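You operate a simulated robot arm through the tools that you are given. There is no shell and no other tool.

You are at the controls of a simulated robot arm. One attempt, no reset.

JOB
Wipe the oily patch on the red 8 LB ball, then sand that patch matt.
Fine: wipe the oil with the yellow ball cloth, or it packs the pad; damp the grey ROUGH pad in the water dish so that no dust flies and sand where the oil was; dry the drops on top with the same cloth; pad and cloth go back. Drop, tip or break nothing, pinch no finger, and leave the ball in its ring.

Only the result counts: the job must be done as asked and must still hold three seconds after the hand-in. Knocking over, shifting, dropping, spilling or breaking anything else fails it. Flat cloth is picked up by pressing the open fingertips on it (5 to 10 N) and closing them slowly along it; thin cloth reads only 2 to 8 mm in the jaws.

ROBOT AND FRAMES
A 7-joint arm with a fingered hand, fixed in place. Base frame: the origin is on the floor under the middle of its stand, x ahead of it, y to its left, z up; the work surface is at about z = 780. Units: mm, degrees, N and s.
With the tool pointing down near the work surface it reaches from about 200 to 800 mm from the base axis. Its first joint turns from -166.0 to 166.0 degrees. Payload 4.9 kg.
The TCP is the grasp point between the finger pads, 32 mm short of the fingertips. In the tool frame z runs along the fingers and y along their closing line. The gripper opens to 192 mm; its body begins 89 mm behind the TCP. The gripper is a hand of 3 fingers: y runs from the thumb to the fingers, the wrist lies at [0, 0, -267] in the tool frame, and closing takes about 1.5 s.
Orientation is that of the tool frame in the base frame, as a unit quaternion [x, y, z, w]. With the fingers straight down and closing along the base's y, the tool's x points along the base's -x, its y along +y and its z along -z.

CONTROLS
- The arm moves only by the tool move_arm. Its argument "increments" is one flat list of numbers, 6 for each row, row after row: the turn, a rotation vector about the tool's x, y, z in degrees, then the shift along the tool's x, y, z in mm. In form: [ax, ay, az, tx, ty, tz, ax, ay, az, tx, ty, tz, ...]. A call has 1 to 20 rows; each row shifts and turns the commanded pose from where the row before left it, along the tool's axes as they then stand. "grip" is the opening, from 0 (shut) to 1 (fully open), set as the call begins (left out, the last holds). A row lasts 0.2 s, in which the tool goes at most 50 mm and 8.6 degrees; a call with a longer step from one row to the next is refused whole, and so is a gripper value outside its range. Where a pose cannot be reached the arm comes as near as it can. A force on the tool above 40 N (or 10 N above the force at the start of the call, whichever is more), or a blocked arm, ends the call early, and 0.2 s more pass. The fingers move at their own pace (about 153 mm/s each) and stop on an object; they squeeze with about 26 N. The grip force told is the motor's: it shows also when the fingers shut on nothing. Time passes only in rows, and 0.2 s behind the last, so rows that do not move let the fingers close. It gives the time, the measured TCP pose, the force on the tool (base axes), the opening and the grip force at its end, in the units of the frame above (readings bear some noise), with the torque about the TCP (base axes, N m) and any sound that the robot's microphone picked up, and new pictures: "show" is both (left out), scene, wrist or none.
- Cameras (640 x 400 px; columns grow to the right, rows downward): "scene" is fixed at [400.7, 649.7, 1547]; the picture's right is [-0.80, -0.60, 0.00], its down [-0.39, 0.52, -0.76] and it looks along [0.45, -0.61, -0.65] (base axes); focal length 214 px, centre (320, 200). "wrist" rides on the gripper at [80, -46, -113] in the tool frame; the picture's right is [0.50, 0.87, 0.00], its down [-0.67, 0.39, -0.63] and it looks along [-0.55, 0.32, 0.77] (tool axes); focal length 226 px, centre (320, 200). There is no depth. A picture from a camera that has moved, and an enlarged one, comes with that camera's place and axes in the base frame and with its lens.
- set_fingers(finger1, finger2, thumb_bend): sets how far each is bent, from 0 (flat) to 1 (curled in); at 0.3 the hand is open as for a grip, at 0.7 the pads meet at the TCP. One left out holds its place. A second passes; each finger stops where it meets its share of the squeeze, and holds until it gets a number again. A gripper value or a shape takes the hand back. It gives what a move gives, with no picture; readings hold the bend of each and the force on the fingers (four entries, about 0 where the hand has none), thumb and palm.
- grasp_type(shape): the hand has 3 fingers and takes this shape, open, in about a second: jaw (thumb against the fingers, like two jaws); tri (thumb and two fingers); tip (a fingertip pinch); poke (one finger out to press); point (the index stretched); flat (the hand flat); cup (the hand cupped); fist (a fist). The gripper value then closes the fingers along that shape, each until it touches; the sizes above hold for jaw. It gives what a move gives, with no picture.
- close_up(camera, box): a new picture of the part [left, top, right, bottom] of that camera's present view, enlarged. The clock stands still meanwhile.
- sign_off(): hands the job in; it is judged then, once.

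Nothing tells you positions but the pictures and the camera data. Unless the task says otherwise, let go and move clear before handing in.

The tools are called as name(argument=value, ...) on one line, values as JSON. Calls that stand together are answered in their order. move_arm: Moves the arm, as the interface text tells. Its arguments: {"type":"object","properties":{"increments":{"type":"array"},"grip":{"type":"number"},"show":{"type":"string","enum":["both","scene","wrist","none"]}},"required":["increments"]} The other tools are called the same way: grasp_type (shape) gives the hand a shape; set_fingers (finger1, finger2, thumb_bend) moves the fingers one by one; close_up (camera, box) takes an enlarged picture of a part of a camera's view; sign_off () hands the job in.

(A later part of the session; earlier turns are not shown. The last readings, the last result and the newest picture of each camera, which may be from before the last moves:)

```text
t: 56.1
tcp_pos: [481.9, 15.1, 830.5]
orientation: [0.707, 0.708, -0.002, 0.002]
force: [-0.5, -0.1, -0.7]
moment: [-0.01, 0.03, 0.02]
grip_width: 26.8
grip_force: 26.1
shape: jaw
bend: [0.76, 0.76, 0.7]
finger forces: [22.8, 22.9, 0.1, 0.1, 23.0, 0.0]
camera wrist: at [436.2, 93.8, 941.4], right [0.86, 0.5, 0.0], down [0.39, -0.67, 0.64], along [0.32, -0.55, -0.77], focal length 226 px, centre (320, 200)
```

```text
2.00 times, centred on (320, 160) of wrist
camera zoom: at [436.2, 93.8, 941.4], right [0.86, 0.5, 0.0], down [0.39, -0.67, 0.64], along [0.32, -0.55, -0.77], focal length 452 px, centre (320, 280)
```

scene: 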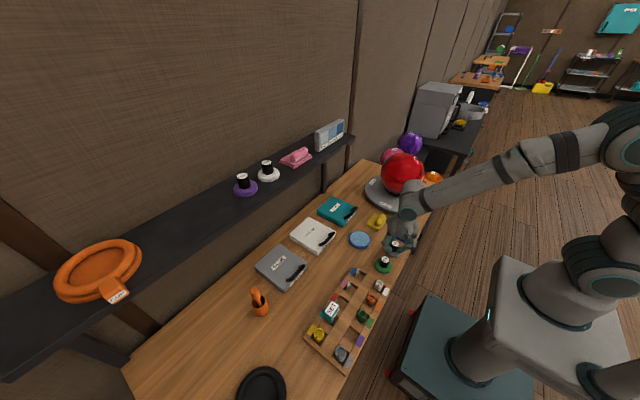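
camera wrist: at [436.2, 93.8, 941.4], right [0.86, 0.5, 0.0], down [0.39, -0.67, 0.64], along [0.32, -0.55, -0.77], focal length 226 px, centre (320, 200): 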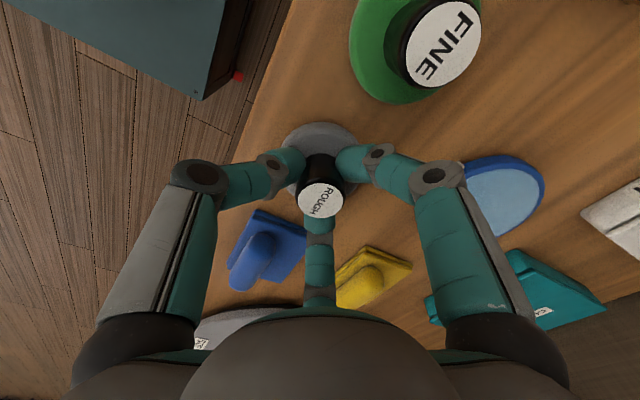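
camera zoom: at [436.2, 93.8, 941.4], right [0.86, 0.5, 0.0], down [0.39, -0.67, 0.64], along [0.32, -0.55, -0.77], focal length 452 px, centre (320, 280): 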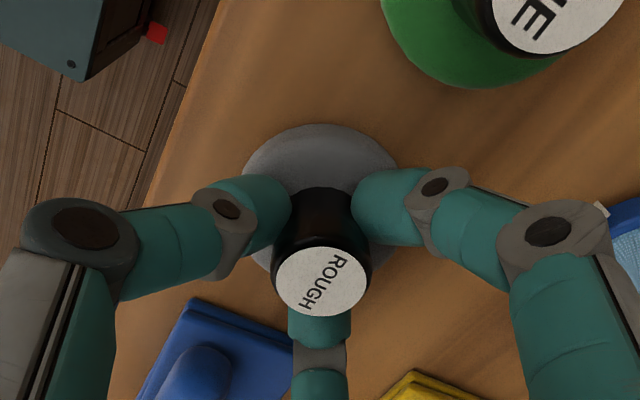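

A balanced three-finger grip on the knob (23 N each). I lift the pad and carry it to above the water dish.

move_arm(increments=[0, 0, 0, 0, 0, -10, 0, 0, 0, 0, 0, -30, 0, 0, 0, 0, 0, -40, 0, 0, 0, 9, 34, 0, 0, 0, 0, 9, 34, 0, 0, 0, 0, 9, 34, 0, 0, 0, 0, 9, 35, 0, 0, 0, 0, 0, 0, 0])

close_up(camera="wrist", box=[180, 30, 460, 230])

close_up(camera="scene", box=[325, 190, 405, 260])

```text
t: 57.9
tcp_pos: [622.5, 48.7, 910.2]
orientation: [0.707, 0.708, -0.002, 0.001]
force: [-0.3, -1.1, -0.2]
moment: [0.01, 0.01, 0.03]
grip_width: 26.9
grip_force: 25.6
shape: jaw
bend: [0.76, 0.76, 0.7]
finger forces: [22.9, 22.9, 0.1, 0.1, 23.0, 0.0]
camera wrist: at [576.0, 128.5, 1021.5], right [0.86, 0.5, 0.0], down [0.39, -0.67, 0.64], along [0.32, -0.55, -0.77], focal length 226 px, centre (320, 200)
```

scene: 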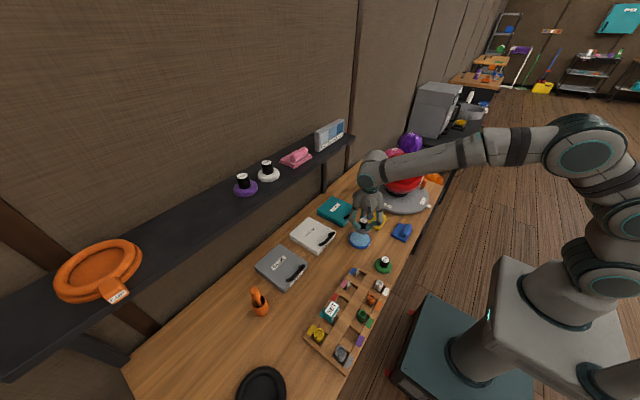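
wrist: 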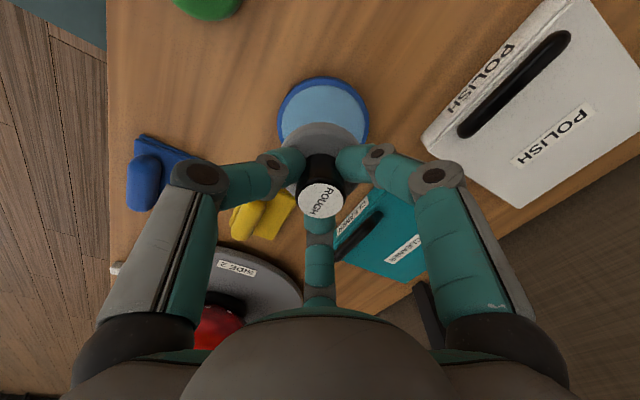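

```text
2.00 times, centred on (320, 130) of wrist
camera zoom: at [576.0, 128.5, 1021.5], right [0.86, 0.5, 0.0], down [0.39, -0.67, 0.64], along [0.32, -0.55, -0.77], focal length 452 px, centre (320, 340)
```

zoom: 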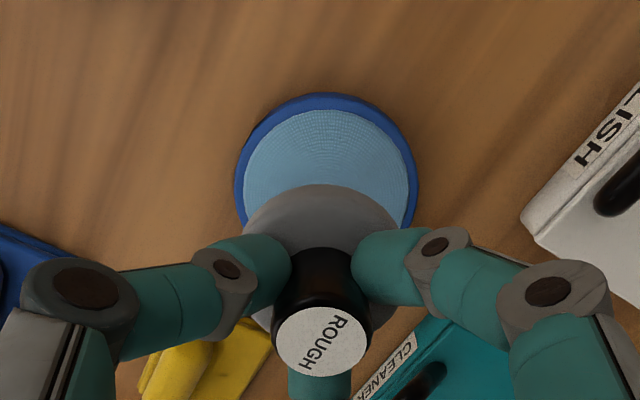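

```text
5.71 times, centred on (365, 225) of scene
camera zoom: at [400.7, 649.7, 1547.0], right [-0.8, -0.6, 0.0], down [-0.39, 0.52, -0.76], along [0.45, -0.61, -0.65], focal length 1226 px, centre (63, 57)
```

zoom: 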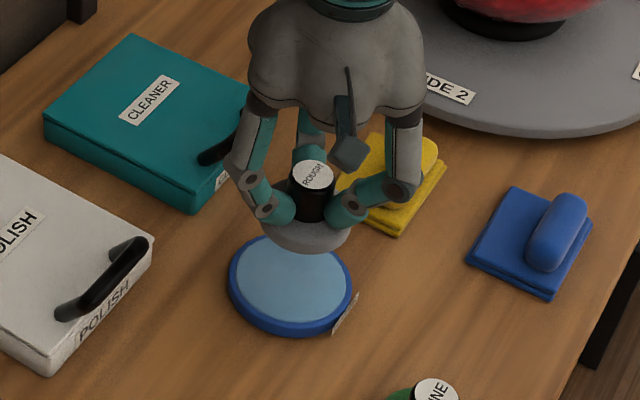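

The dish centre is at about (623,53), radius 47, so the 33 mm pad fits inside. I centre it and lower the pad into the water gently.

move_arm(increments=[0, 0, 0, 5, 0, 0, 0, 0, 0, 0, 0, 30, 0, 0, 0, 0, 0, 20, 0, 0, 0, 0, 0, 0])

close_up(camera="wrist", box=[180, 30, 460, 230])

close_up(camera="scene", box=[325, 190, 405, 260])

```text
t: 58.9
tcp_pos: [621.8, 53.5, 858.9]
orientation: [0.707, 0.708, -0.002, 0.002]
force: [0.0, 0.1, 0.0]
moment: [0.0, -0.05, -0.03]
grip_width: 26.9
grip_force: 26.3
shape: jaw
bend: [0.76, 0.76, 0.7]
finger forces: [23.0, 23.0, 0.0, 0.0, 23.1, 0.0]
camera wrist: at [574.7, 133.7, 970.3], right [0.86, 0.5, 0.0], down [0.39, -0.67, 0.64], along [0.32, -0.55, -0.77], focal length 226 px, centre (320, 200)
```

scene: 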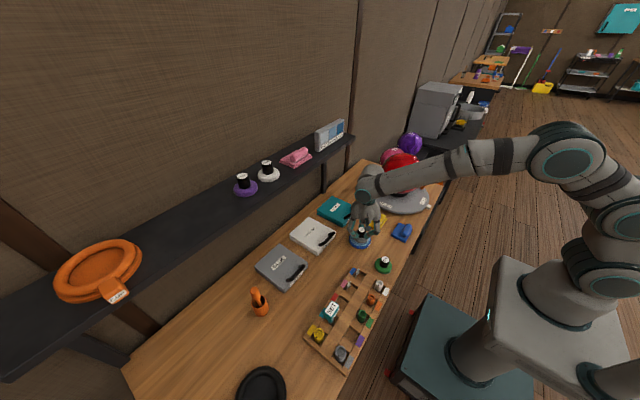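
wrist: 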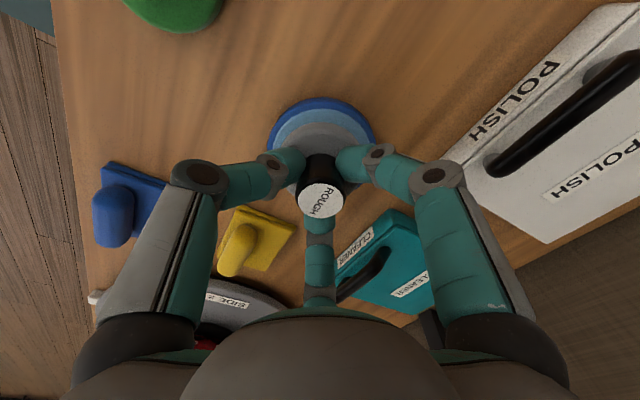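

```text
2.00 times, centred on (320, 130) of wrist
camera zoom: at [574.7, 133.7, 970.3], right [0.86, 0.5, 0.0], down [0.39, -0.67, 0.64], along [0.32, -0.55, -0.77], focal length 452 px, centre (320, 340)
```

zoom: 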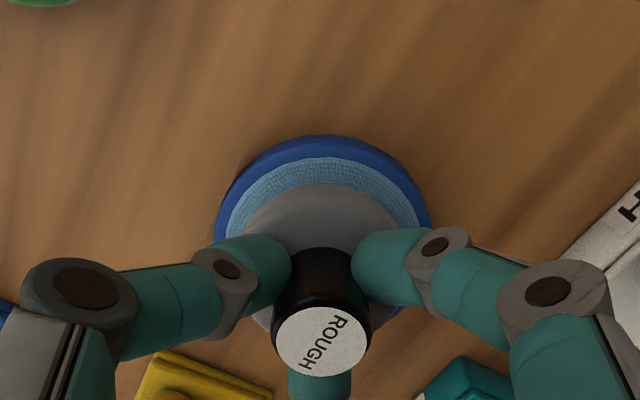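

```text
5.71 times, centred on (365, 225) of scene
camera zoom: at [400.7, 649.7, 1547.0], right [-0.8, -0.6, 0.0], down [-0.39, 0.52, -0.76], along [0.45, -0.61, -0.65], focal length 1226 px, centre (63, 57)
```

zoom: 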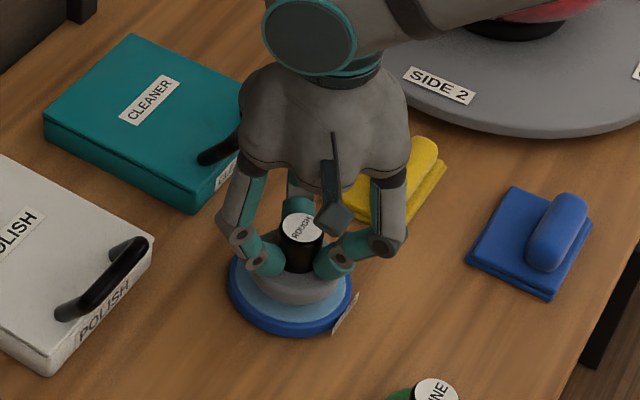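

move_arm(increments=[0, 0, 0, 0, 0, 8, 0, 0, 0, 0, 0, 5, 0, 0, 0, 0, 0, 3, 0, 0, 0, 0, 0, 2, 0, 0, 0, 0, 0, 0], show="none")

close_up(camera="scene", box=[335, 210, 385, 255])

close_up(camera="wrist", box=[220, 60, 420, 200])

```text
t: 60.3
tcp_pos: [625.5, 55.5, 848.0]
orientation: [0.706, 0.708, 0.001, 0.004]
force: [0.3, 0.7, 4.8]
moment: [0.05, 0.09, 0.01]
grip_width: 28.0
grip_force: 26.1
shape: jaw
bend: [0.76, 0.76, 0.7]
finger forces: [25.6, 25.6, 0.1, 0.0, 27.9, 0.0]
stopped in row 5: the force on the tool passed its limit at 41 N (the readings are from after the stop); the commanded pose is now the measured one
```

```text
8.89 times, centred on (360, 232) of scene
camera zoom: at [400.7, 649.7, 1547.0], right [-0.8, -0.6, 0.0], down [-0.39, 0.52, -0.76], along [0.45, -0.61, -0.65], focal length 1906 px, centre (-36, -89)
```

zoom: 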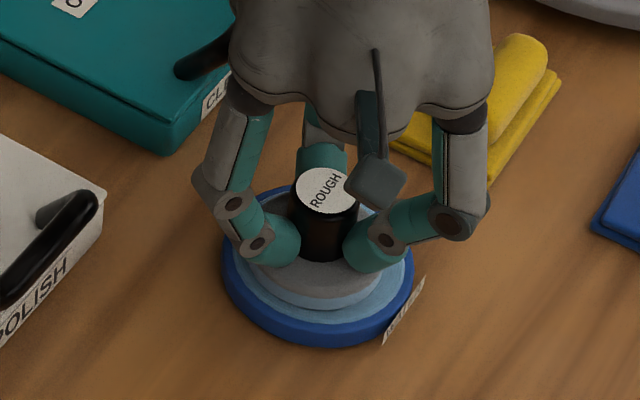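

```text
2.86 times, centred on (320, 130) of wrist
camera zoom: at [576.8, 135.1, 958.2], right [0.86, 0.5, 0.01], down [0.38, -0.67, 0.64], along [0.32, -0.55, -0.77], focal length 646 px, centre (320, 400)
```

zoom: 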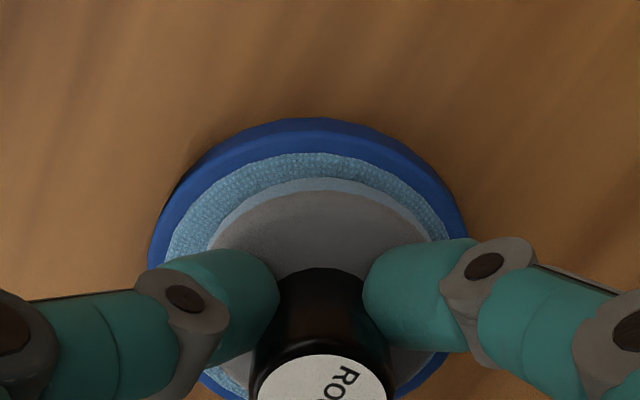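

The pad rests on the wet surface of the dish (firm at pad-bottom z≈797), and the dish has not moved. I let it soak with light contact for a moment and then lift.

move_arm(increments=[0, 0, 0, 0, 0, 0, 0, 0, 0, 0, 0, 0, 0, 0, 0, 0, 0, 0, 0, 0, 0, 0, 0, 0, 0, 0, 0, 0, 0, 0], show="none")

move_arm(increments=[0, 0, 0, 0, 0, -5, 0, 0, 0, 0, 0, -10, 0, 0, 0, 0, 0, -25, 0, 0, 0, 0, 0, -30, 0, 0, 0, 0, 0, 0])

close_up(camera="scene", box=[325, 180, 405, 260])

close_up(camera="wrist", box=[180, 30, 460, 230])

```text
t: 61.5
tcp_pos: [623.9, 56.2, 848.3]
orientation: [0.706, 0.708, 0.001, 0.005]
force: [-0.8, 0.4, 12.6]
moment: [0.03, 0.15, -0.01]
grip_width: 28.2
grip_force: 25.6
shape: jaw
bend: [0.76, 0.76, 0.69]
finger forces: [26.5, 26.5, 0.1, 0.0, 31.5, 0.0]
```

```text
t: 62.7
tcp_pos: [622.1, 57.1, 916.7]
orientation: [0.705, 0.709, 0.001, 0.005]
force: [0.6, 1.1, 0.5]
moment: [0.0, -0.01, -0.01]
grip_width: 28.1
grip_force: 25.8
shape: jaw
bend: [0.76, 0.76, 0.69]
finger forces: [25.3, 25.3, 0.0, 0.0, 24.7, 0.0]
camera wrist: at [574.4, 136.6, 1027.7], right [0.86, 0.5, 0.0], down [0.39, -0.67, 0.64], along [0.32, -0.55, -0.77], focal length 226 px, centre (320, 200)
```

scene: 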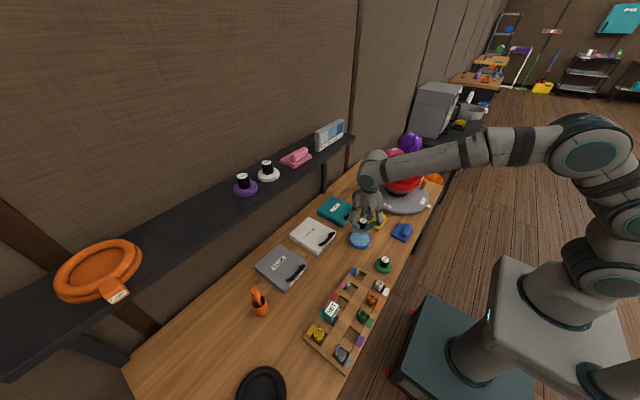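
wrist: 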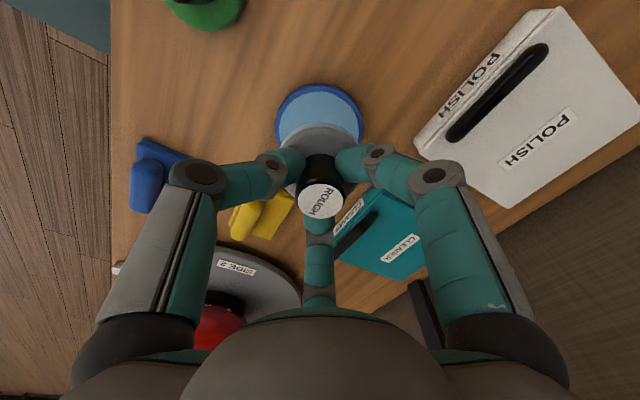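

```text
5.00 times, centred on (365, 220) of scene
camera zoom: at [400.7, 649.7, 1547.0], right [-0.8, -0.6, 0.0], down [-0.39, 0.52, -0.76], along [0.45, -0.61, -0.65], focal length 1072 px, centre (95, 100)
```

zoom: 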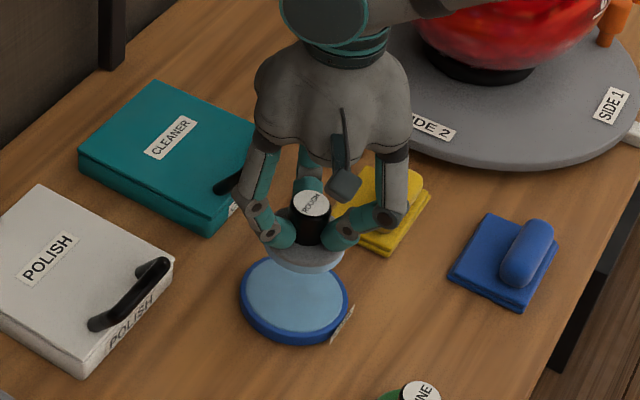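

```text
2.00 times, centred on (320, 130) of wrist
camera zoom: at [574.4, 136.6, 1027.7], right [0.86, 0.5, 0.0], down [0.39, -0.67, 0.64], along [0.32, -0.55, -0.77], focal length 452 px, centre (320, 340)
```

zoom: 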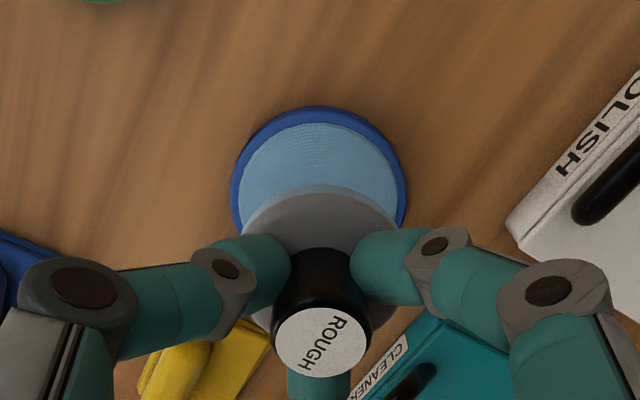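

The pad's underside now shows wet. I lift high and carry it over to above the ball.

move_arm(increments=[0, 0, 0, 0, 0, -48, 0, 0, 0, 0, 0, -48, 0, 0, 0, 0, 0, -48, 0, 0, 0, 0, 0, -48, 0, 0, 0, -46.4, -0.5, 0, 0, 0, 0, -46.4, -0.5, 0, 0, 0, 0, -46.4, -0.5, 0, 0, 0, 0, -46.4, -0.5, 0, 0, 0, 0, -46.4, -0.5, 0, 0, 0, 0, -46.4, -0.5, 0, 0, 0, 0, -46.4, -0.5, 0, 0, 0, 0, -46.4, -0.5, 0, 0, 0, 0, -46.4, -0.5, 0, 0, 0, 0, 0, 0, 0])

close_up(camera="scene", box=[360, 110, 440, 190])

close_up(camera="wrist", box=[160, 0, 480, 230])

```text
t: 65.7
tcp_pos: [617.3, -362.7, 1109.5]
orientation: [0.706, 0.709, 0.0, 0.004]
force: [0.2, 0.2, -1.7]
moment: [0.0, -0.01, -0.01]
grip_width: 28.2
grip_force: 25.8
shape: jaw
bend: [0.76, 0.76, 0.69]
finger forces: [24.7, 24.8, 0.1, 0.0, 24.0, 0.1]
camera wrist: at [569.3, -282.9, 1219.9], right [0.86, 0.5, 0.0], down [0.39, -0.67, 0.64], along [0.32, -0.55, -0.77], focal length 226 px, centre (320, 200)
```

scene: 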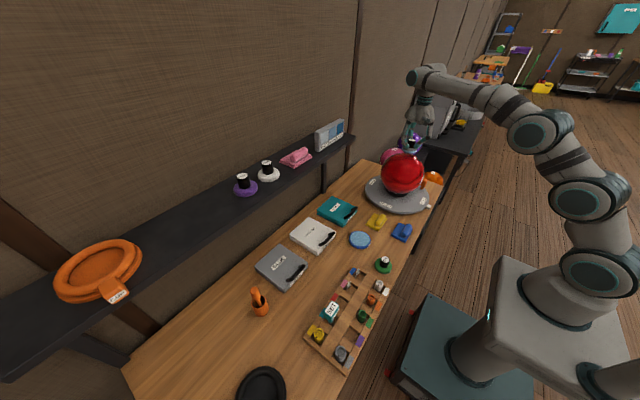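
wrist: 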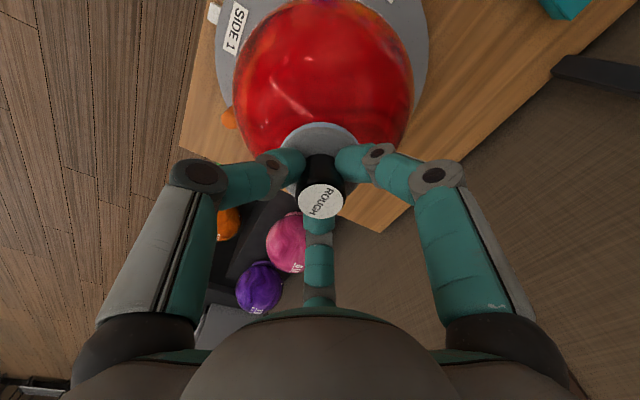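

```text
5.00 times, centred on (400, 150) of scene
camera zoom: at [400.7, 649.7, 1547.0], right [-0.8, -0.6, 0.0], down [-0.39, 0.52, -0.76], along [0.45, -0.61, -0.65], focal length 1072 px, centre (-80, 450)
```

zoom: 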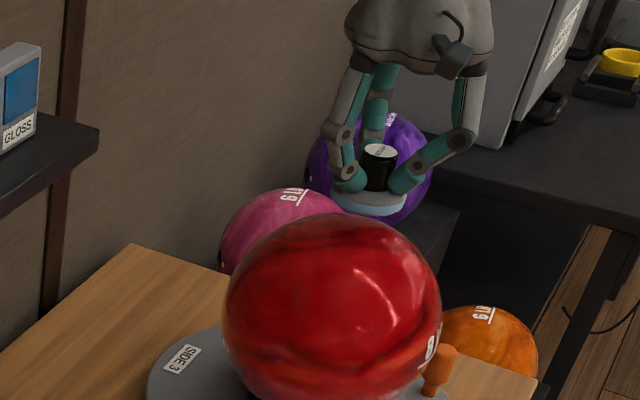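

```text
1.74 times, centred on (320, 115) of wrist
camera zoom: at [569.3, -282.9, 1219.9], right [0.86, 0.5, 0.0], down [0.39, -0.67, 0.64], along [0.32, -0.55, -0.77], focal length 393 px, centre (320, 348)
```

zoom: 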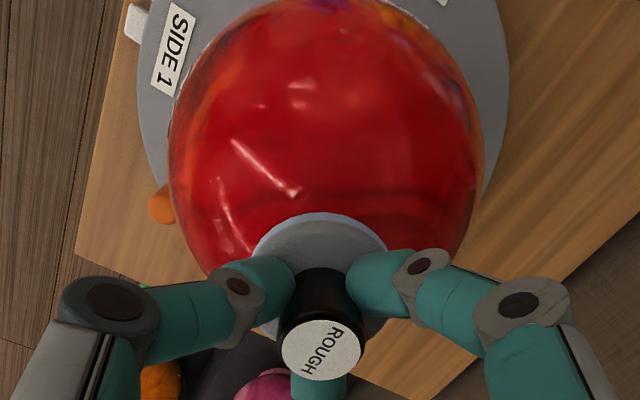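

The damp pad is above the ball's top. I lower it in small steps to touch.

move_arm(increments=[0, 0, 0, 0, 0, 14, 0, 0, 0, 0, 0, 10, 0, 0, 0, 0, 0, 4, 0, 0, 0, 0, 0, 2, 0, 0, 0, 0, 0, 0], show="none")

move_arm(increments=[0, 0, 0, 0, 0, 1.5, 0, 0, 0, 0, 0, 1.5, 0, 0, 0, 0, 0, 0], show="none")

```text
t: 66.9
tcp_pos: [618.3, -362.7, 1081.5]
orientation: [0.706, 0.708, 0.002, 0.007]
force: [-1.2, 2.0, 11.4]
moment: [0.1, -0.01, 0.01]
grip_width: 28.1
grip_force: 26.1
shape: jaw
bend: [0.76, 0.76, 0.69]
finger forces: [28.9, 25.1, 0.1, 0.0, 26.7, 0.0]
```

```text
t: 67.7
tcp_pos: [618.0, -362.6, 1081.5]
orientation: [0.706, 0.709, 0.001, 0.007]
force: [-6.2, 1.0, 36.3]
moment: [0.3, 0.4, 0.07]
grip_width: 28.4
grip_force: 26.0
shape: jaw
bend: [0.76, 0.76, 0.69]
finger forces: [36.3, 28.5, 0.0, 0.0, 45.4, 0.0]
```

Contact is stiffer with the pad, so I back off to a light press of about 10 N first.

move_arm(increments=[0, 0, 0, 0, 0, -3, 0, 0, 0, 0, 0, 0], show="none")

```text
t: 68.3
tcp_pos: [618.8, -360.7, 1081.0]
orientation: [0.706, 0.708, 0.001, 0.006]
force: [-2.2, -5.6, 28.2]
moment: [-0.16, -0.02, 0.1]
grip_width: 28.6
grip_force: 25.8
shape: jaw
bend: [0.76, 0.76, 0.69]
finger forces: [33.0, 33.2, 0.1, 0.0, 36.2, 0.1]
```

move_arm(increments=[0, 0, 0, 0, 0, -2, 0, 0, 0, 0, 0, 0], show="none")

```text
t: 68.9
tcp_pos: [617.9, -361.8, 1081.9]
orientation: [0.706, 0.708, 0.001, 0.004]
force: [-1.7, -5.5, 16.9]
moment: [-0.2, -0.09, -0.02]
grip_width: 28.3
grip_force: 25.9
shape: jaw
bend: [0.76, 0.76, 0.69]
finger forces: [28.8, 33.8, 0.1, 0.0, 30.6, 0.0]
```

move_arm(increments=[-4, 0, 0, 0, -11.05, 0.2, -4, 0, 0, 0, -11.05, 0.6, -4, 0, 0, 0, -11.05, 0.7, -4, 0, 0, 0, -11.05, 0.7], show="none")

```text
t: 69.9
tcp_pos: [574.8, -360.1, 1076.2]
orientation: [0.698, 0.701, 0.1, 0.104]
force: [-2.7, 1.0, 21.8]
moment: [0.03, -0.24, 0.02]
grip_width: 28.3
grip_force: 25.6
shape: jaw
bend: [0.76, 0.76, 0.69]
finger forces: [35.4, 33.8, 0.0, 0.0, 27.7, 0.0]
```

move_arm(increments=[-4, 0, 0, 0, -11.05, -0.3, -4, 0, 0, 0, -11.05, 0.4, -4, 0, 0, 0, -11.05, 0.7, -4, 0, 0, 0, -11.05, 0.7], show="none")

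```text
t: 70.9
tcp_pos: [534.9, -361.6, 1056.8]
orientation: [0.678, 0.68, 0.197, 0.2]
force: [-8.9, 1.0, 18.8]
moment: [0.11, -0.1, 0.05]
grip_width: 28.2
grip_force: 26.1
shape: jaw
bend: [0.76, 0.76, 0.69]
finger forces: [34.3, 31.6, 0.1, 0.1, 29.8, 0.1]
```

move_arm(increments=[-4, 0, 0, 0, -11.05, 0, -4, 0, 0, 0, -11.05, 0.5, -4, 0, 0, 0, -11.05, 0.7, -4, 0, 0, 0, -11.05, 0.7, -4, 0, 0, 0, -11.05, 0.7])

close_up(camera="scene", box=[360, 130, 440, 200])

close_up(camera="wrist", box=[160, 0, 480, 230])

```text
t: 72.1
tcp_pos: [494.3, -363.4, 1020.0]
orientation: [0.633, 0.636, 0.311, 0.313]
force: [-9.2, 1.1, 8.6]
moment: [0.07, -0.08, 0.07]
grip_width: 27.9
grip_force: 25.9
shape: jaw
bend: [0.76, 0.76, 0.69]
finger forces: [31.3, 28.5, 0.0, 0.0, 26.9, 0.0]
camera wrist: at [376.0, -284.3, 1049.7], right [0.53, 0.5, 0.68], down [-0.26, -0.67, 0.7], along [0.81, -0.55, -0.22], focal length 226 px, centre (320, 200)
```

scene: 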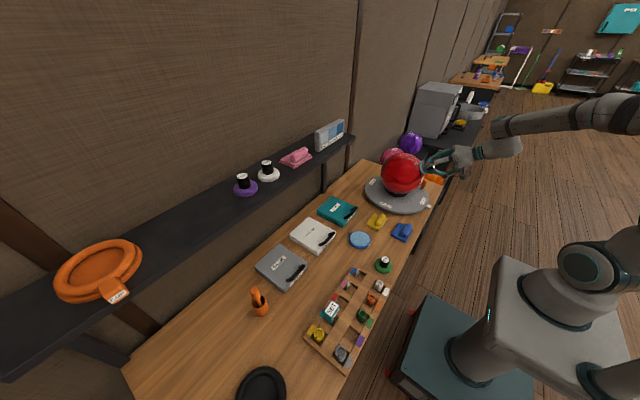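
wrist: 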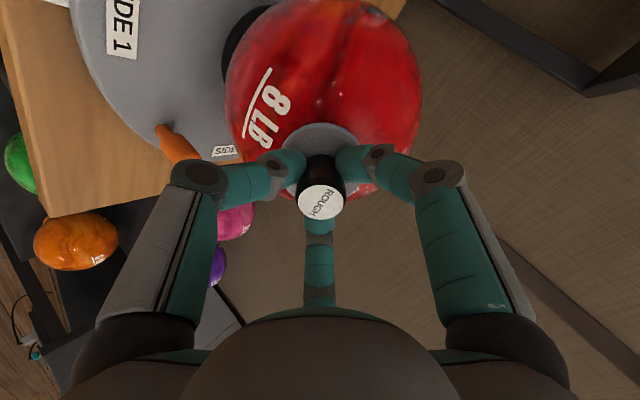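

```text
5.71 times, centred on (400, 165) of scene
camera zoom: at [400.7, 649.7, 1547.0], right [-0.8, -0.6, 0.0], down [-0.39, 0.52, -0.76], along [0.45, -0.61, -0.65], focal length 1226 px, centre (-137, 400)
```

zoom: 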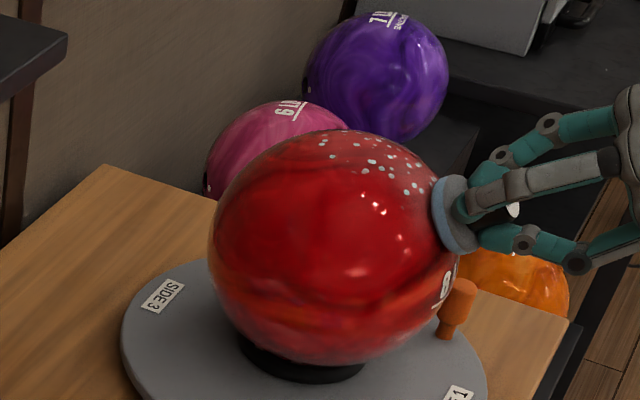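

```text
1.74 times, centred on (320, 115) of wrist
camera zoom: at [376.0, -284.3, 1049.7], right [0.53, 0.5, 0.68], down [-0.26, -0.67, 0.7], along [0.81, -0.55, -0.22], focal length 393 px, centre (320, 348)
```

zoom: 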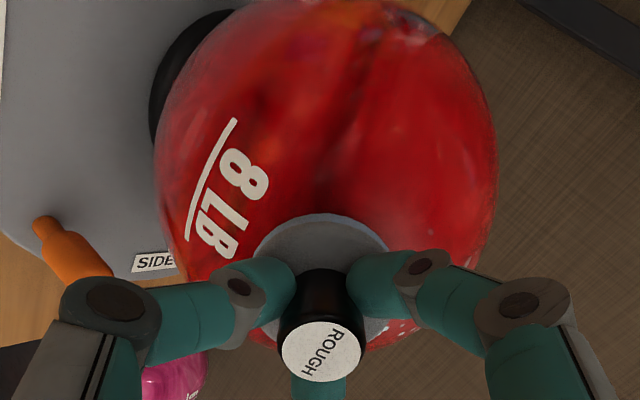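

Water drops show where the pad passed, so the damp sanding works. I sand back up along the same arc.

move_arm(increments=[4, 0, 0, 0, 11.07, 0.07, 4, 0, 0, 0, 11.07, 0.07, 4, 0, 0, 0, 11.07, 0.07, 4, 0, 0, 0, 11.07, 0.07, 4, 0, 0, 0, 11.07, 0.07], show="none")

move_arm(increments=[4, 0, 0, 0, 11.07, 0.07, 4, 0, 0, 0, 11.07, 0.07, 4, 0, 0, 0, 11.07, 0.07, 4, 0, 0, 0, 11.07, 0.07], show="none")

```text
t: 73.3
tcp_pos: [533.4, -359.6, 1057.8]
orientation: [0.678, 0.681, 0.196, 0.197]
force: [0.1, 0.8, -1.1]
moment: [-0.01, 0.01, -0.01]
grip_width: 27.7
grip_force: 25.4
shape: jaw
bend: [0.76, 0.76, 0.69]
finger forces: [25.4, 25.3, 0.1, 0.0, 25.3, 0.0]
```

```text
t: 74.3
tcp_pos: [574.0, -362.8, 1077.8]
orientation: [0.699, 0.701, 0.099, 0.102]
force: [-0.2, -0.7, -1.0]
moment: [0.03, 0.04, 0.01]
grip_width: 27.7
grip_force: 26.4
shape: jaw
bend: [0.76, 0.76, 0.69]
finger forces: [25.5, 25.4, 0.0, 0.0, 25.0, 0.0]
```

Contact was lost on the way up, so I press in slightly again and now sand the +Y side of the patch with a small sideways roll.

move_arm(increments=[0, 0, 0, 0, 0, 1.5, 0, -5, 0, 14.1, 0, 1.0, 0, -5, 0, 14.1, 0, 0.8, 0, 0, 0, 0, 0, 0], show="none")

```text
t: 75.3
tcp_pos: [574.4, -334.2, 1073.9]
orientation: [0.705, 0.689, 0.039, 0.163]
force: [-3.0, 3.6, 5.3]
moment: [0.08, 0.0, 0.03]
grip_width: 27.9
grip_force: 25.8
shape: jaw
bend: [0.76, 0.76, 0.69]
finger forces: [27.4, 25.2, 0.1, 0.0, 26.3, 0.0]
```

move_arm(increments=[-4, 0, 0, 0, -11.2, 0.8, -4, 0, 0, 0, -11.2, 0.8, -4, 0, 0, 0, -11.2, 0.7, -4, 0, 0, 0, -11.2, 0.7, -4, 0, 0, 0, -11.2, 0.7], show="none")

move_arm(increments=[-4, 0, 0, 0, -11.2, 0.7, -4, 0, 0, 0, -11.2, 0.7, -4, 0, 0, 0, -11.2, 0.7], show="none")

```text
t: 76.5
tcp_pos: [527.4, -336.9, 1050.4]
orientation: [0.664, 0.673, 0.158, 0.285]
force: [-7.6, 4.2, 15.9]
moment: [0.07, -0.1, 0.08]
grip_width: 27.8
grip_force: 26.3
shape: jaw
bend: [0.76, 0.76, 0.69]
finger forces: [32.4, 28.8, 0.0, 0.0, 25.9, 0.0]
```

```text
t: 77.3
tcp_pos: [500.6, -336.9, 1024.7]
orientation: [0.633, 0.652, 0.226, 0.351]
force: [-14.2, 1.9, 16.3]
moment: [-0.07, -0.25, -0.02]
grip_width: 27.7
grip_force: 26.4
shape: jaw
bend: [0.76, 0.76, 0.69]
finger forces: [35.3, 36.4, 0.1, 0.0, 27.1, 0.1]
```

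move_arm(increments=[0, 5, 0, -14.1, 0, 0.0, 0, 5, 0, -14.1, 0, 0.5, 0, 5, 0, -14.1, 0, 0.6, 0, 5, 0, -14.1, 0, 0.6], show="none")

```text
t: 78.3
tcp_pos: [506.4, -395.0, 1027.0]
orientation: [0.583, 0.703, 0.333, 0.233]
force: [-3.9, -2.0, 2.2]
moment: [-0.02, -0.08, -0.04]
grip_width: 28.1
grip_force: 25.8
shape: jaw
bend: [0.76, 0.76, 0.69]
finger forces: [27.8, 27.5, 0.0, 0.1, 26.0, 0.1]
```

move_arm(increments=[4, 0, 0, 0, 11.2, 0.5, 4, 0, 0, 0, 11.2, 0.4, 4, 0, 0, 0, 11.2, 0.3, 4, 0, 0, 0, 11.2, 0.3], show="none")

move_arm(increments=[4, 0, 0, 0, 11.2, 0.4, 4, 0, 0, 0, 11.2, 0.3, 4, 0, 0, 0, 11.2, 0.3, 4, 0, 0, 0, 11.2, 0.3], show="none")

```text
t: 79.3
tcp_pos: [540.3, -388.9, 1057.8]
orientation: [0.61, 0.742, 0.233, 0.15]
force: [-6.4, -1.7, 7.6]
moment: [-0.05, 0.06, 0.01]
grip_width: 27.8
grip_force: 26.2
shape: jaw
bend: [0.76, 0.76, 0.69]
finger forces: [27.5, 26.2, 0.0, 0.1, 29.9, 0.1]
```

```text
t: 80.3
tcp_pos: [579.6, -380.5, 1074.1]
orientation: [0.625, 0.768, 0.126, 0.064]
force: [-7.1, -2.8, 17.2]
moment: [-0.04, 0.1, 0.04]
grip_width: 28.6
grip_force: 26.1
shape: jaw
bend: [0.76, 0.76, 0.69]
finger forces: [30.5, 27.7, 0.0, 0.1, 34.2, 0.1]
```

move_arm(increments=[4, 0, 0, 0, 11.2, -0.2, 4, 0, 0, 0, 11.2, 0.1, 4, 0, 0, 0, 11.2, 0.1], show="none")

move_arm(increments=[0, 4, 0, -11.3, 0, 0.1, 0, 4, 0, -11.3, 0, 0.2], show="none")

```text
t: 81.1
tcp_pos: [611.3, -374.5, 1080.5]
orientation: [0.628, 0.777, 0.044, -0.003]
force: [-4.1, -1.8, 12.8]
moment: [0.08, 0.24, 0.07]
grip_width: 27.9
grip_force: 25.8
shape: jaw
bend: [0.76, 0.76, 0.69]
finger forces: [29.2, 24.9, 0.1, 0.0, 33.8, 0.0]
```

```text
t: 81.7
tcp_pos: [614.9, -396.5, 1078.3]
orientation: [0.623, 0.775, 0.089, -0.057]
force: [-0.6, 1.5, -0.1]
moment: [-0.07, -0.07, -0.01]
grip_width: 28.1
grip_force: 25.9
shape: jaw
bend: [0.76, 0.76, 0.69]
finger forces: [25.9, 25.2, 0.1, 0.0, 24.5, 0.1]
```

move_arm(increments=[0, 0, 0, 0, 0, 1.5, 0, 0, 0, 0, 0, 0.7, 0, 0, 0, 0, 0, 0], show="none")

```text
t: 82.5
tcp_pos: [616.4, -396.1, 1077.3]
orientation: [0.623, 0.775, 0.089, -0.056]
force: [-1.6, -3.8, 10.3]
moment: [0.08, 0.14, 0.03]
grip_width: 28.3
grip_force: 26.2
shape: jaw
bend: [0.76, 0.76, 0.69]
finger forces: [29.0, 25.7, 0.0, 0.0, 30.4, 0.1]
```

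move_arm(increments=[0, -4, 0, 11.3, 0, 0.3, 0, -4, 0, 11.3, 0, 0.3, 0, -4, 0, 11.3, 0, 0.4], show="none")

move_arm(increments=[0, -4, 0, 11.3, 0, 0.2, 0, -4, 0, 11.3, 0, 0.4, 0, -4, 0, 11.3, 0, 0.4], show="none")

```text
t: 83.3
tcp_pos: [609.0, -361.9, 1081.9]
orientation: [0.629, 0.777, 0.023, 0.025]
force: [-0.9, -0.8, 15.8]
moment: [-0.02, 0.13, 0.04]
grip_width: 28.2
grip_force: 25.3
shape: jaw
bend: [0.76, 0.76, 0.69]
finger forces: [29.0, 29.7, 0.1, 0.0, 32.4, 0.1]
```

```text
t: 84.1
tcp_pos: [601.8, -332.1, 1077.7]
orientation: [0.628, 0.77, -0.042, 0.108]
force: [-3.0, 1.8, 31.5]
moment: [0.05, 0.13, 0.0]
grip_width: 28.8
grip_force: 25.7
shape: jaw
bend: [0.77, 0.76, 0.69]
finger forces: [34.2, 38.4, 0.1, 0.0, 38.8, 0.0]
```

Force rose to 31 N, so I lift off and inspect the surface.

move_arm(increments=[0, 0, 0, 0, 0, -20, 0, 0, 0, 0, 0, -40, 0, 4, 0, -30, 0, -20, 0, 4, 0, -40, 0, 0, 0, 4, 0, -40, 0, 0, 0, 0, 0, 0, 0, 0])

close_up(camera="scene", box=[360, 130, 440, 200])

close_up(camera="wrist", box=[240, 0, 480, 170])

```text
t: 85.5
tcp_pos: [610.6, -415.9, 1174.2]
orientation: [0.628, 0.777, 0.024, 0.03]
force: [-1.4, 0.4, 5.1]
moment: [-0.07, -0.11, 0.0]
grip_width: 28.3
grip_force: 25.7
shape: jaw
bend: [0.76, 0.76, 0.69]
finger forces: [24.7, 25.0, 0.0, 0.1, 22.6, 0.1]
out of reach, approached as far as the arm can: row 5
camera wrist: at [540.6, -348.6, 1280.6], right [0.74, 0.67, 0.06], down [0.47, -0.58, 0.67], along [0.48, -0.47, -0.74], focal length 226 px, centre (320, 200)
```

scene: 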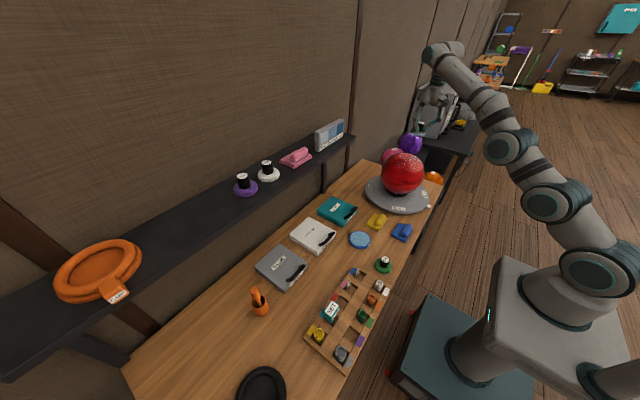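
wrist: 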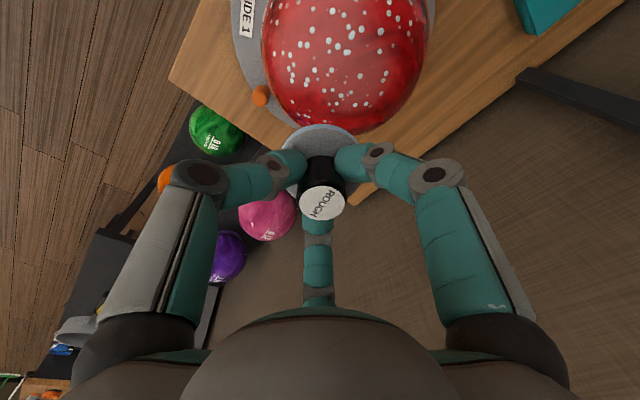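

```text
5.71 times, centred on (400, 165) of scene
camera zoom: at [400.7, 649.7, 1547.0], right [-0.8, -0.6, 0.0], down [-0.39, 0.52, -0.76], along [0.45, -0.61, -0.65], focal length 1226 px, centre (-137, 400)
```

zoom: 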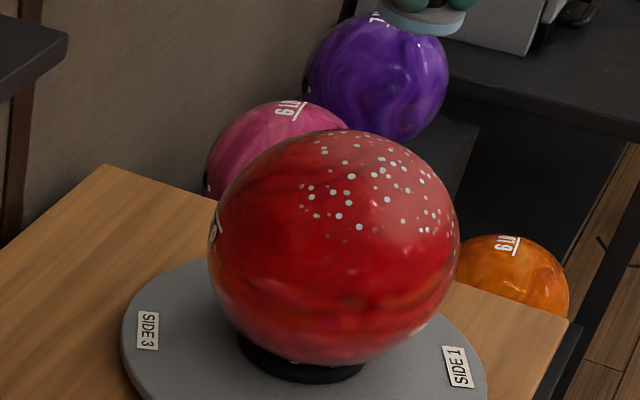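

```text
2.35 times, centred on (360, 85) of wrist
camera zoom: at [540.6, -348.6, 1280.6], right [0.74, 0.67, 0.06], down [0.47, -0.58, 0.67], along [0.48, -0.47, -0.74], focal length 532 px, centre (226, 471)
```

zoom: 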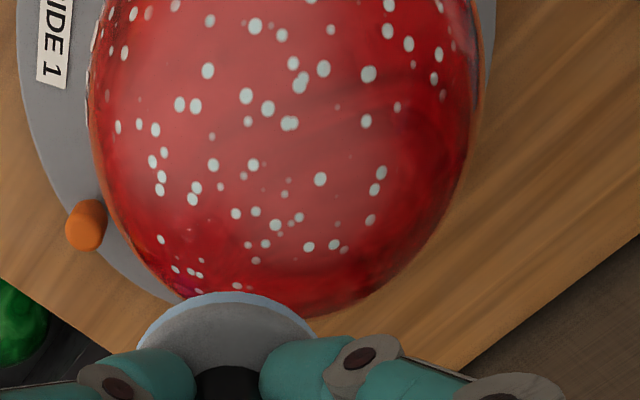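

The drops mark the sanded zone, but I notice that the turntable has turned about 24° counter-clockwise from the rubbing (SIDE 1 label moved). I move to a better view to see what is matt and where the patch now lies.

move_arm(increments=[0, 0, 0, -10, -35, -10, 0, 0, 0, -10, -35, -10, 0, 0, 0, 0, 0, 0])

close_up(camera="wrist", box=[260, 0, 540, 180])

close_up(camera="scene", box=[360, 135, 440, 215])

```text
t: 86.3
tcp_pos: [543.7, -450.9, 1183.5]
orientation: [0.629, 0.777, 0.024, 0.023]
force: [0.1, -0.7, -0.5]
moment: [-0.05, 0.02, 0.0]
grip_width: 28.2
grip_force: 25.8
shape: jaw
bend: [0.76, 0.76, 0.69]
finger forces: [24.1, 24.7, 0.1, 0.0, 22.3, 0.0]
camera wrist: at [475.5, -383.9, 1291.4], right [0.74, 0.67, 0.05], down [0.48, -0.58, 0.66], along [0.47, -0.46, -0.75], focal length 226 px, centre (320, 200)
```

scene: 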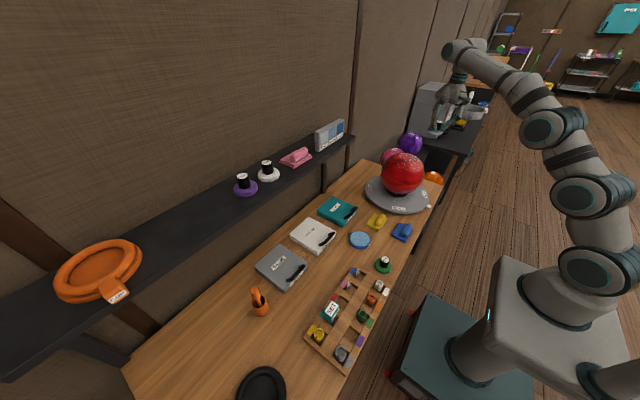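
wrist: 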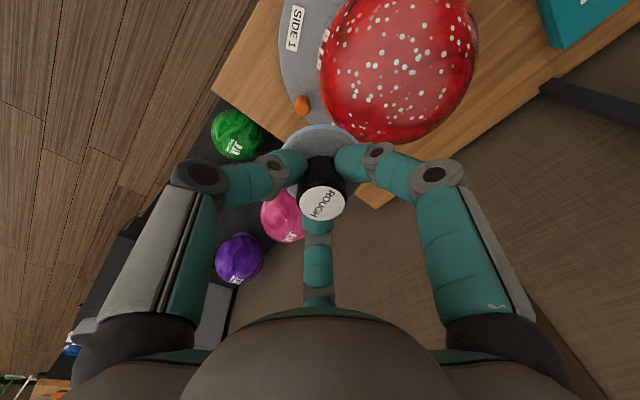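

```text
2.22 times, centred on (400, 90) of wrist
camera zoom: at [475.5, -383.9, 1291.4], right [0.74, 0.67, 0.05], down [0.48, -0.58, 0.66], along [0.47, -0.46, -0.75], focal length 502 px, centre (142, 444)
```

zoom: 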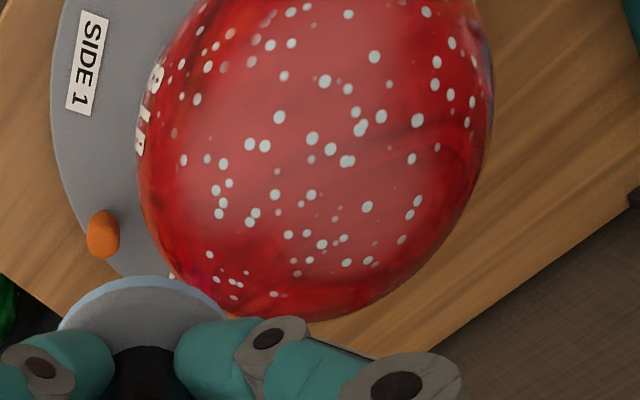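

```text
5.00 times, centred on (400, 175) of scene
camera zoom: at [400.7, 649.7, 1547.0], right [-0.8, -0.6, 0.0], down [-0.39, 0.52, -0.76], along [0.45, -0.61, -0.65], focal length 1072 px, centre (-80, 325)
```

zoom: 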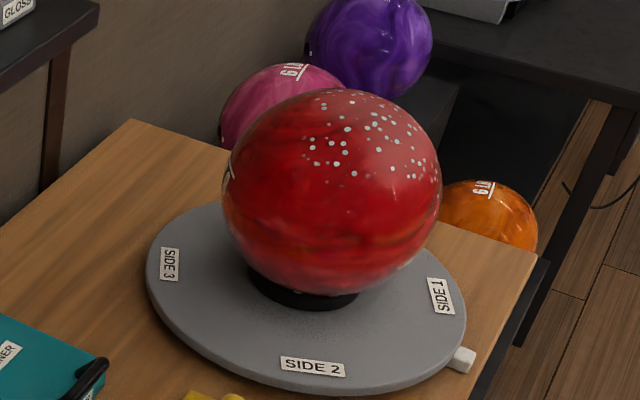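

I zoom further on the ball to see the edge of the matt area.

close_up(camera="wrist", box=[310, 0, 490, 150])

close_up(camera="scene", box=[375, 148, 430, 190])

```text
2.67 times, centred on (400, 75) of wrist
camera zoom: at [475.5, -383.9, 1291.4], right [0.74, 0.67, 0.05], down [0.48, -0.58, 0.66], along [0.47, -0.46, -0.75], focal length 603 px, centre (107, 533)
```

zoom: 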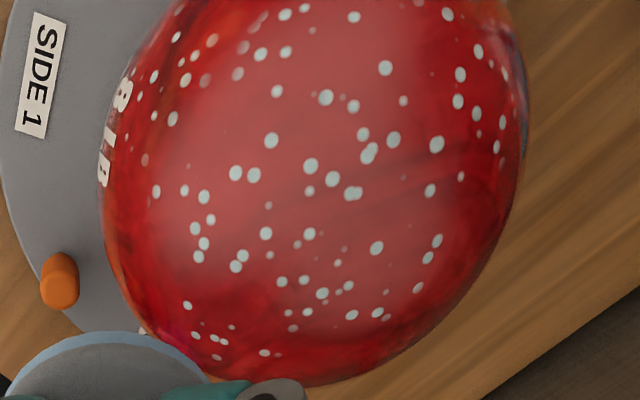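

```text
9.52 times, centred on (402, 169) of scene
camera zoom: at [400.7, 649.7, 1547.0], right [-0.8, -0.6, 0.0], down [-0.39, 0.52, -0.76], along [0.45, -0.61, -0.65], focal length 2043 px, centre (-466, 495)
```

zoom: 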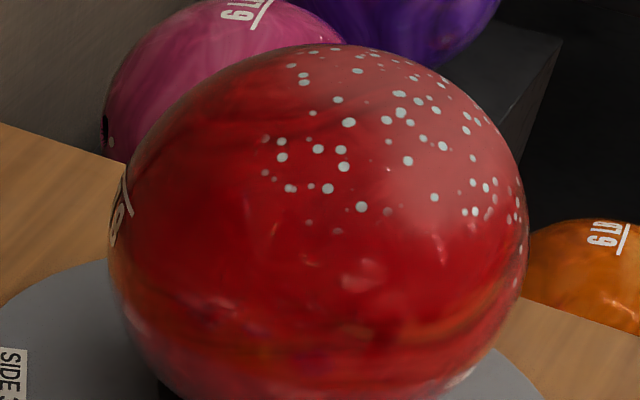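

The matt zone covers most of the patch, but its -Y edge and the far rim of the top are still glossy; I sand more, using only strokes running straight down from the top so that the turntable is not twisted. First I turn the hand to face that side and go above the top.

move_arm(increments=[3.8, 0, 0, 0, 0, 0, 0, 0, -8, 0, 0, 0, 0, 0, -8, 0, 0, 0, 0, 0, -8, 0, 0, 0, 0, 0, -8, 0, 0, 0, 0, 0, 0, 4, 38.6, 0, 0, 0, 0, 4, 38.6, 0, 0, 0, 0, 4, 38.6, 0, 0, 0, 0, 0, 0, 40, 0, 0, 0, 0, 0, 38, 0, 0, 0, 0, 0, 0])

close_up(camera="wrist", box=[160, 0, 480, 230])

```text
t: 88.7
tcp_pos: [619.6, -363.0, 1103.8]
orientation: [0.391, 0.92, -0.004, 0.002]
force: [0.2, -1.4, -0.6]
moment: [0.02, 0.02, 0.01]
grip_width: 28.3
grip_force: 26.1
shape: jaw
bend: [0.76, 0.76, 0.69]
finger forces: [24.0, 24.8, 0.1, 0.0, 22.1, 0.0]
camera wrist: at [530.7, -336.7, 1214.1], right [0.28, 0.96, -0.01], down [0.74, -0.21, 0.63], along [0.61, -0.18, -0.77], focal length 226 px, centre (320, 200)
```

scene: 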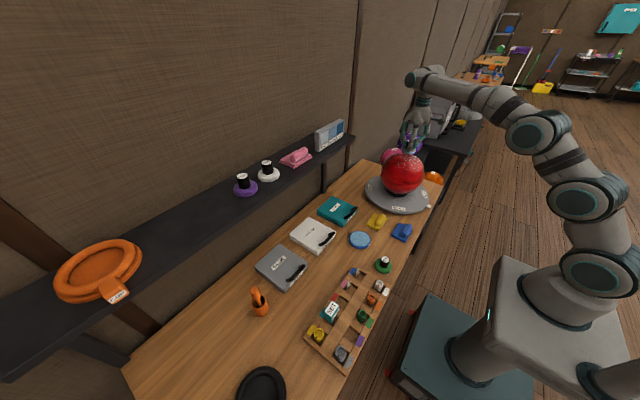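
wrist: 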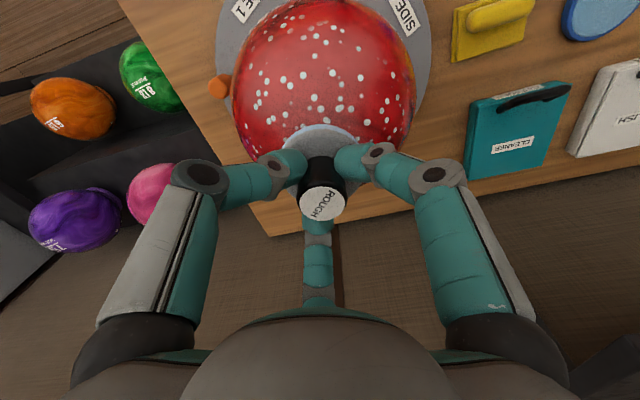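

```text
1.74 times, centred on (320, 115) of wrist
camera zoom: at [530.7, -336.7, 1214.1], right [0.28, 0.96, -0.01], down [0.74, -0.21, 0.63], along [0.61, -0.18, -0.77], focal length 393 px, centre (320, 348)
```

zoom: 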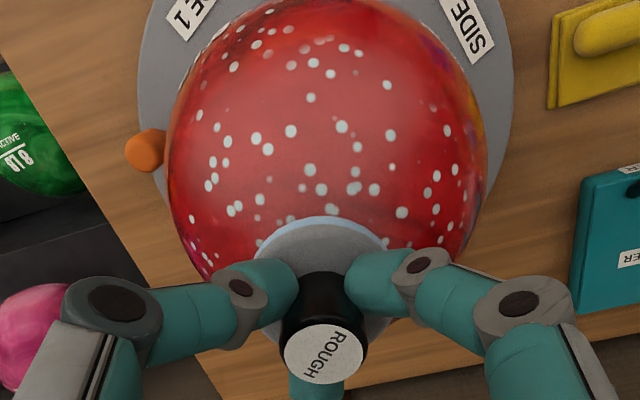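

move_arm(increments=[0, 0, 0, 0, 0, 10, 0, 0, 0, 0, 0, 8, 0, 0, 0, 0, 0, 2, 0, 0, 0, 0, 0, 1, 0, 0, 0, 0, 0, 0], show="none")

```text
t: 89.9
tcp_pos: [620.1, -363.5, 1082.0]
orientation: [0.391, 0.92, -0.004, 0.003]
force: [-0.1, 0.2, 0.7]
moment: [0.05, -0.04, -0.01]
grip_width: 28.1
grip_force: 25.9
shape: jaw
bend: [0.76, 0.76, 0.69]
finger forces: [24.5, 25.3, 0.1, 0.1, 22.1, 0.0]
```

move_arm(increments=[0, 0, 0, 0, 0, 1, 0, 0, 0, 0, 0, 1, 0, 0, 0, 0, 0, 0], show="none")

```text
t: 90.7
tcp_pos: [619.2, -363.4, 1081.3]
orientation: [0.391, 0.92, -0.004, 0.004]
force: [-1.2, -0.9, 12.9]
moment: [0.06, 0.01, -0.02]
grip_width: 28.2
grip_force: 26.5
shape: jaw
bend: [0.76, 0.76, 0.69]
finger forces: [30.0, 28.2, 0.0, 0.1, 25.8, 0.1]
```

move_arm(increments=[-4, 0, 0, 0, -11.2, 0.5, -4, 0, 0, 0, -11.2, 0.5, -4, 0, 0, 0, -11.2, 0.6, -4, 0, 0, 0, -11.2, 0.6], show="none")

move_arm(increments=[-4, 0, 0, 0, -11.2, 0.4, -4, 0, 0, 0, -11.2, 0.5, -4, 0, 0, 0, -11.2, 0.6, -4, 0, 0, 0, -11.2, 0.6], show="none")

```text
t: 91.7
tcp_pos: [587.2, -393.3, 1074.2]
orientation: [0.387, 0.912, 0.125, 0.057]
force: [-2.4, -2.3, 11.8]
moment: [0.15, -0.02, -0.01]
grip_width: 28.1
grip_force: 26.5
shape: jaw
bend: [0.76, 0.76, 0.69]
finger forces: [31.0, 29.9, 0.0, 0.1, 26.4, 0.0]
```

```text
t: 92.7
tcp_pos: [558.2, -422.6, 1054.5]
orientation: [0.376, 0.885, 0.251, 0.109]
force: [-3.3, -3.1, 4.4]
moment: [-0.01, 0.04, 0.0]
grip_width: 28.1
grip_force: 25.7
shape: jaw
bend: [0.76, 0.76, 0.69]
finger forces: [28.1, 27.7, 0.0, 0.0, 26.4, 0.1]
```

move_arm(increments=[-4, 0, 0, 0, -11.2, 1.0, -4, 0, 0, 0, -11.2, 0.9, -4, 0, 0, 0, -11.2, 0.9, -4, 0, 0, 0, -11.2, 0.9], show="none")

move_arm(increments=[4, 0, 0, 0, 11.2, 0.5, 4, 0, 0, 0, 11.2, 0.3, 4, 0, 0, 0, 11.2, 0.3, 4, 0, 0, 0, 11.2, 0.3], show="none")

```text
t: 93.7
tcp_pos: [532.6, -445.1, 1022.8]
orientation: [0.356, 0.842, 0.372, 0.161]
force: [-2.9, -2.7, 1.7]
moment: [-0.01, 0.05, 0.03]
grip_width: 27.9
grip_force: 25.5
shape: jaw
bend: [0.76, 0.76, 0.69]
finger forces: [27.8, 26.8, 0.0, 0.1, 26.7, 0.0]
```

```text
t: 94.7
tcp_pos: [557.7, -422.4, 1053.2]
orientation: [0.376, 0.885, 0.25, 0.112]
force: [-7.5, -11.3, 14.4]
moment: [0.01, -0.04, 0.0]
grip_width: 28.4
grip_force: 26.1
shape: jaw
bend: [0.77, 0.76, 0.69]
finger forces: [31.2, 32.5, 0.0, 0.1, 32.7, 0.0]
```

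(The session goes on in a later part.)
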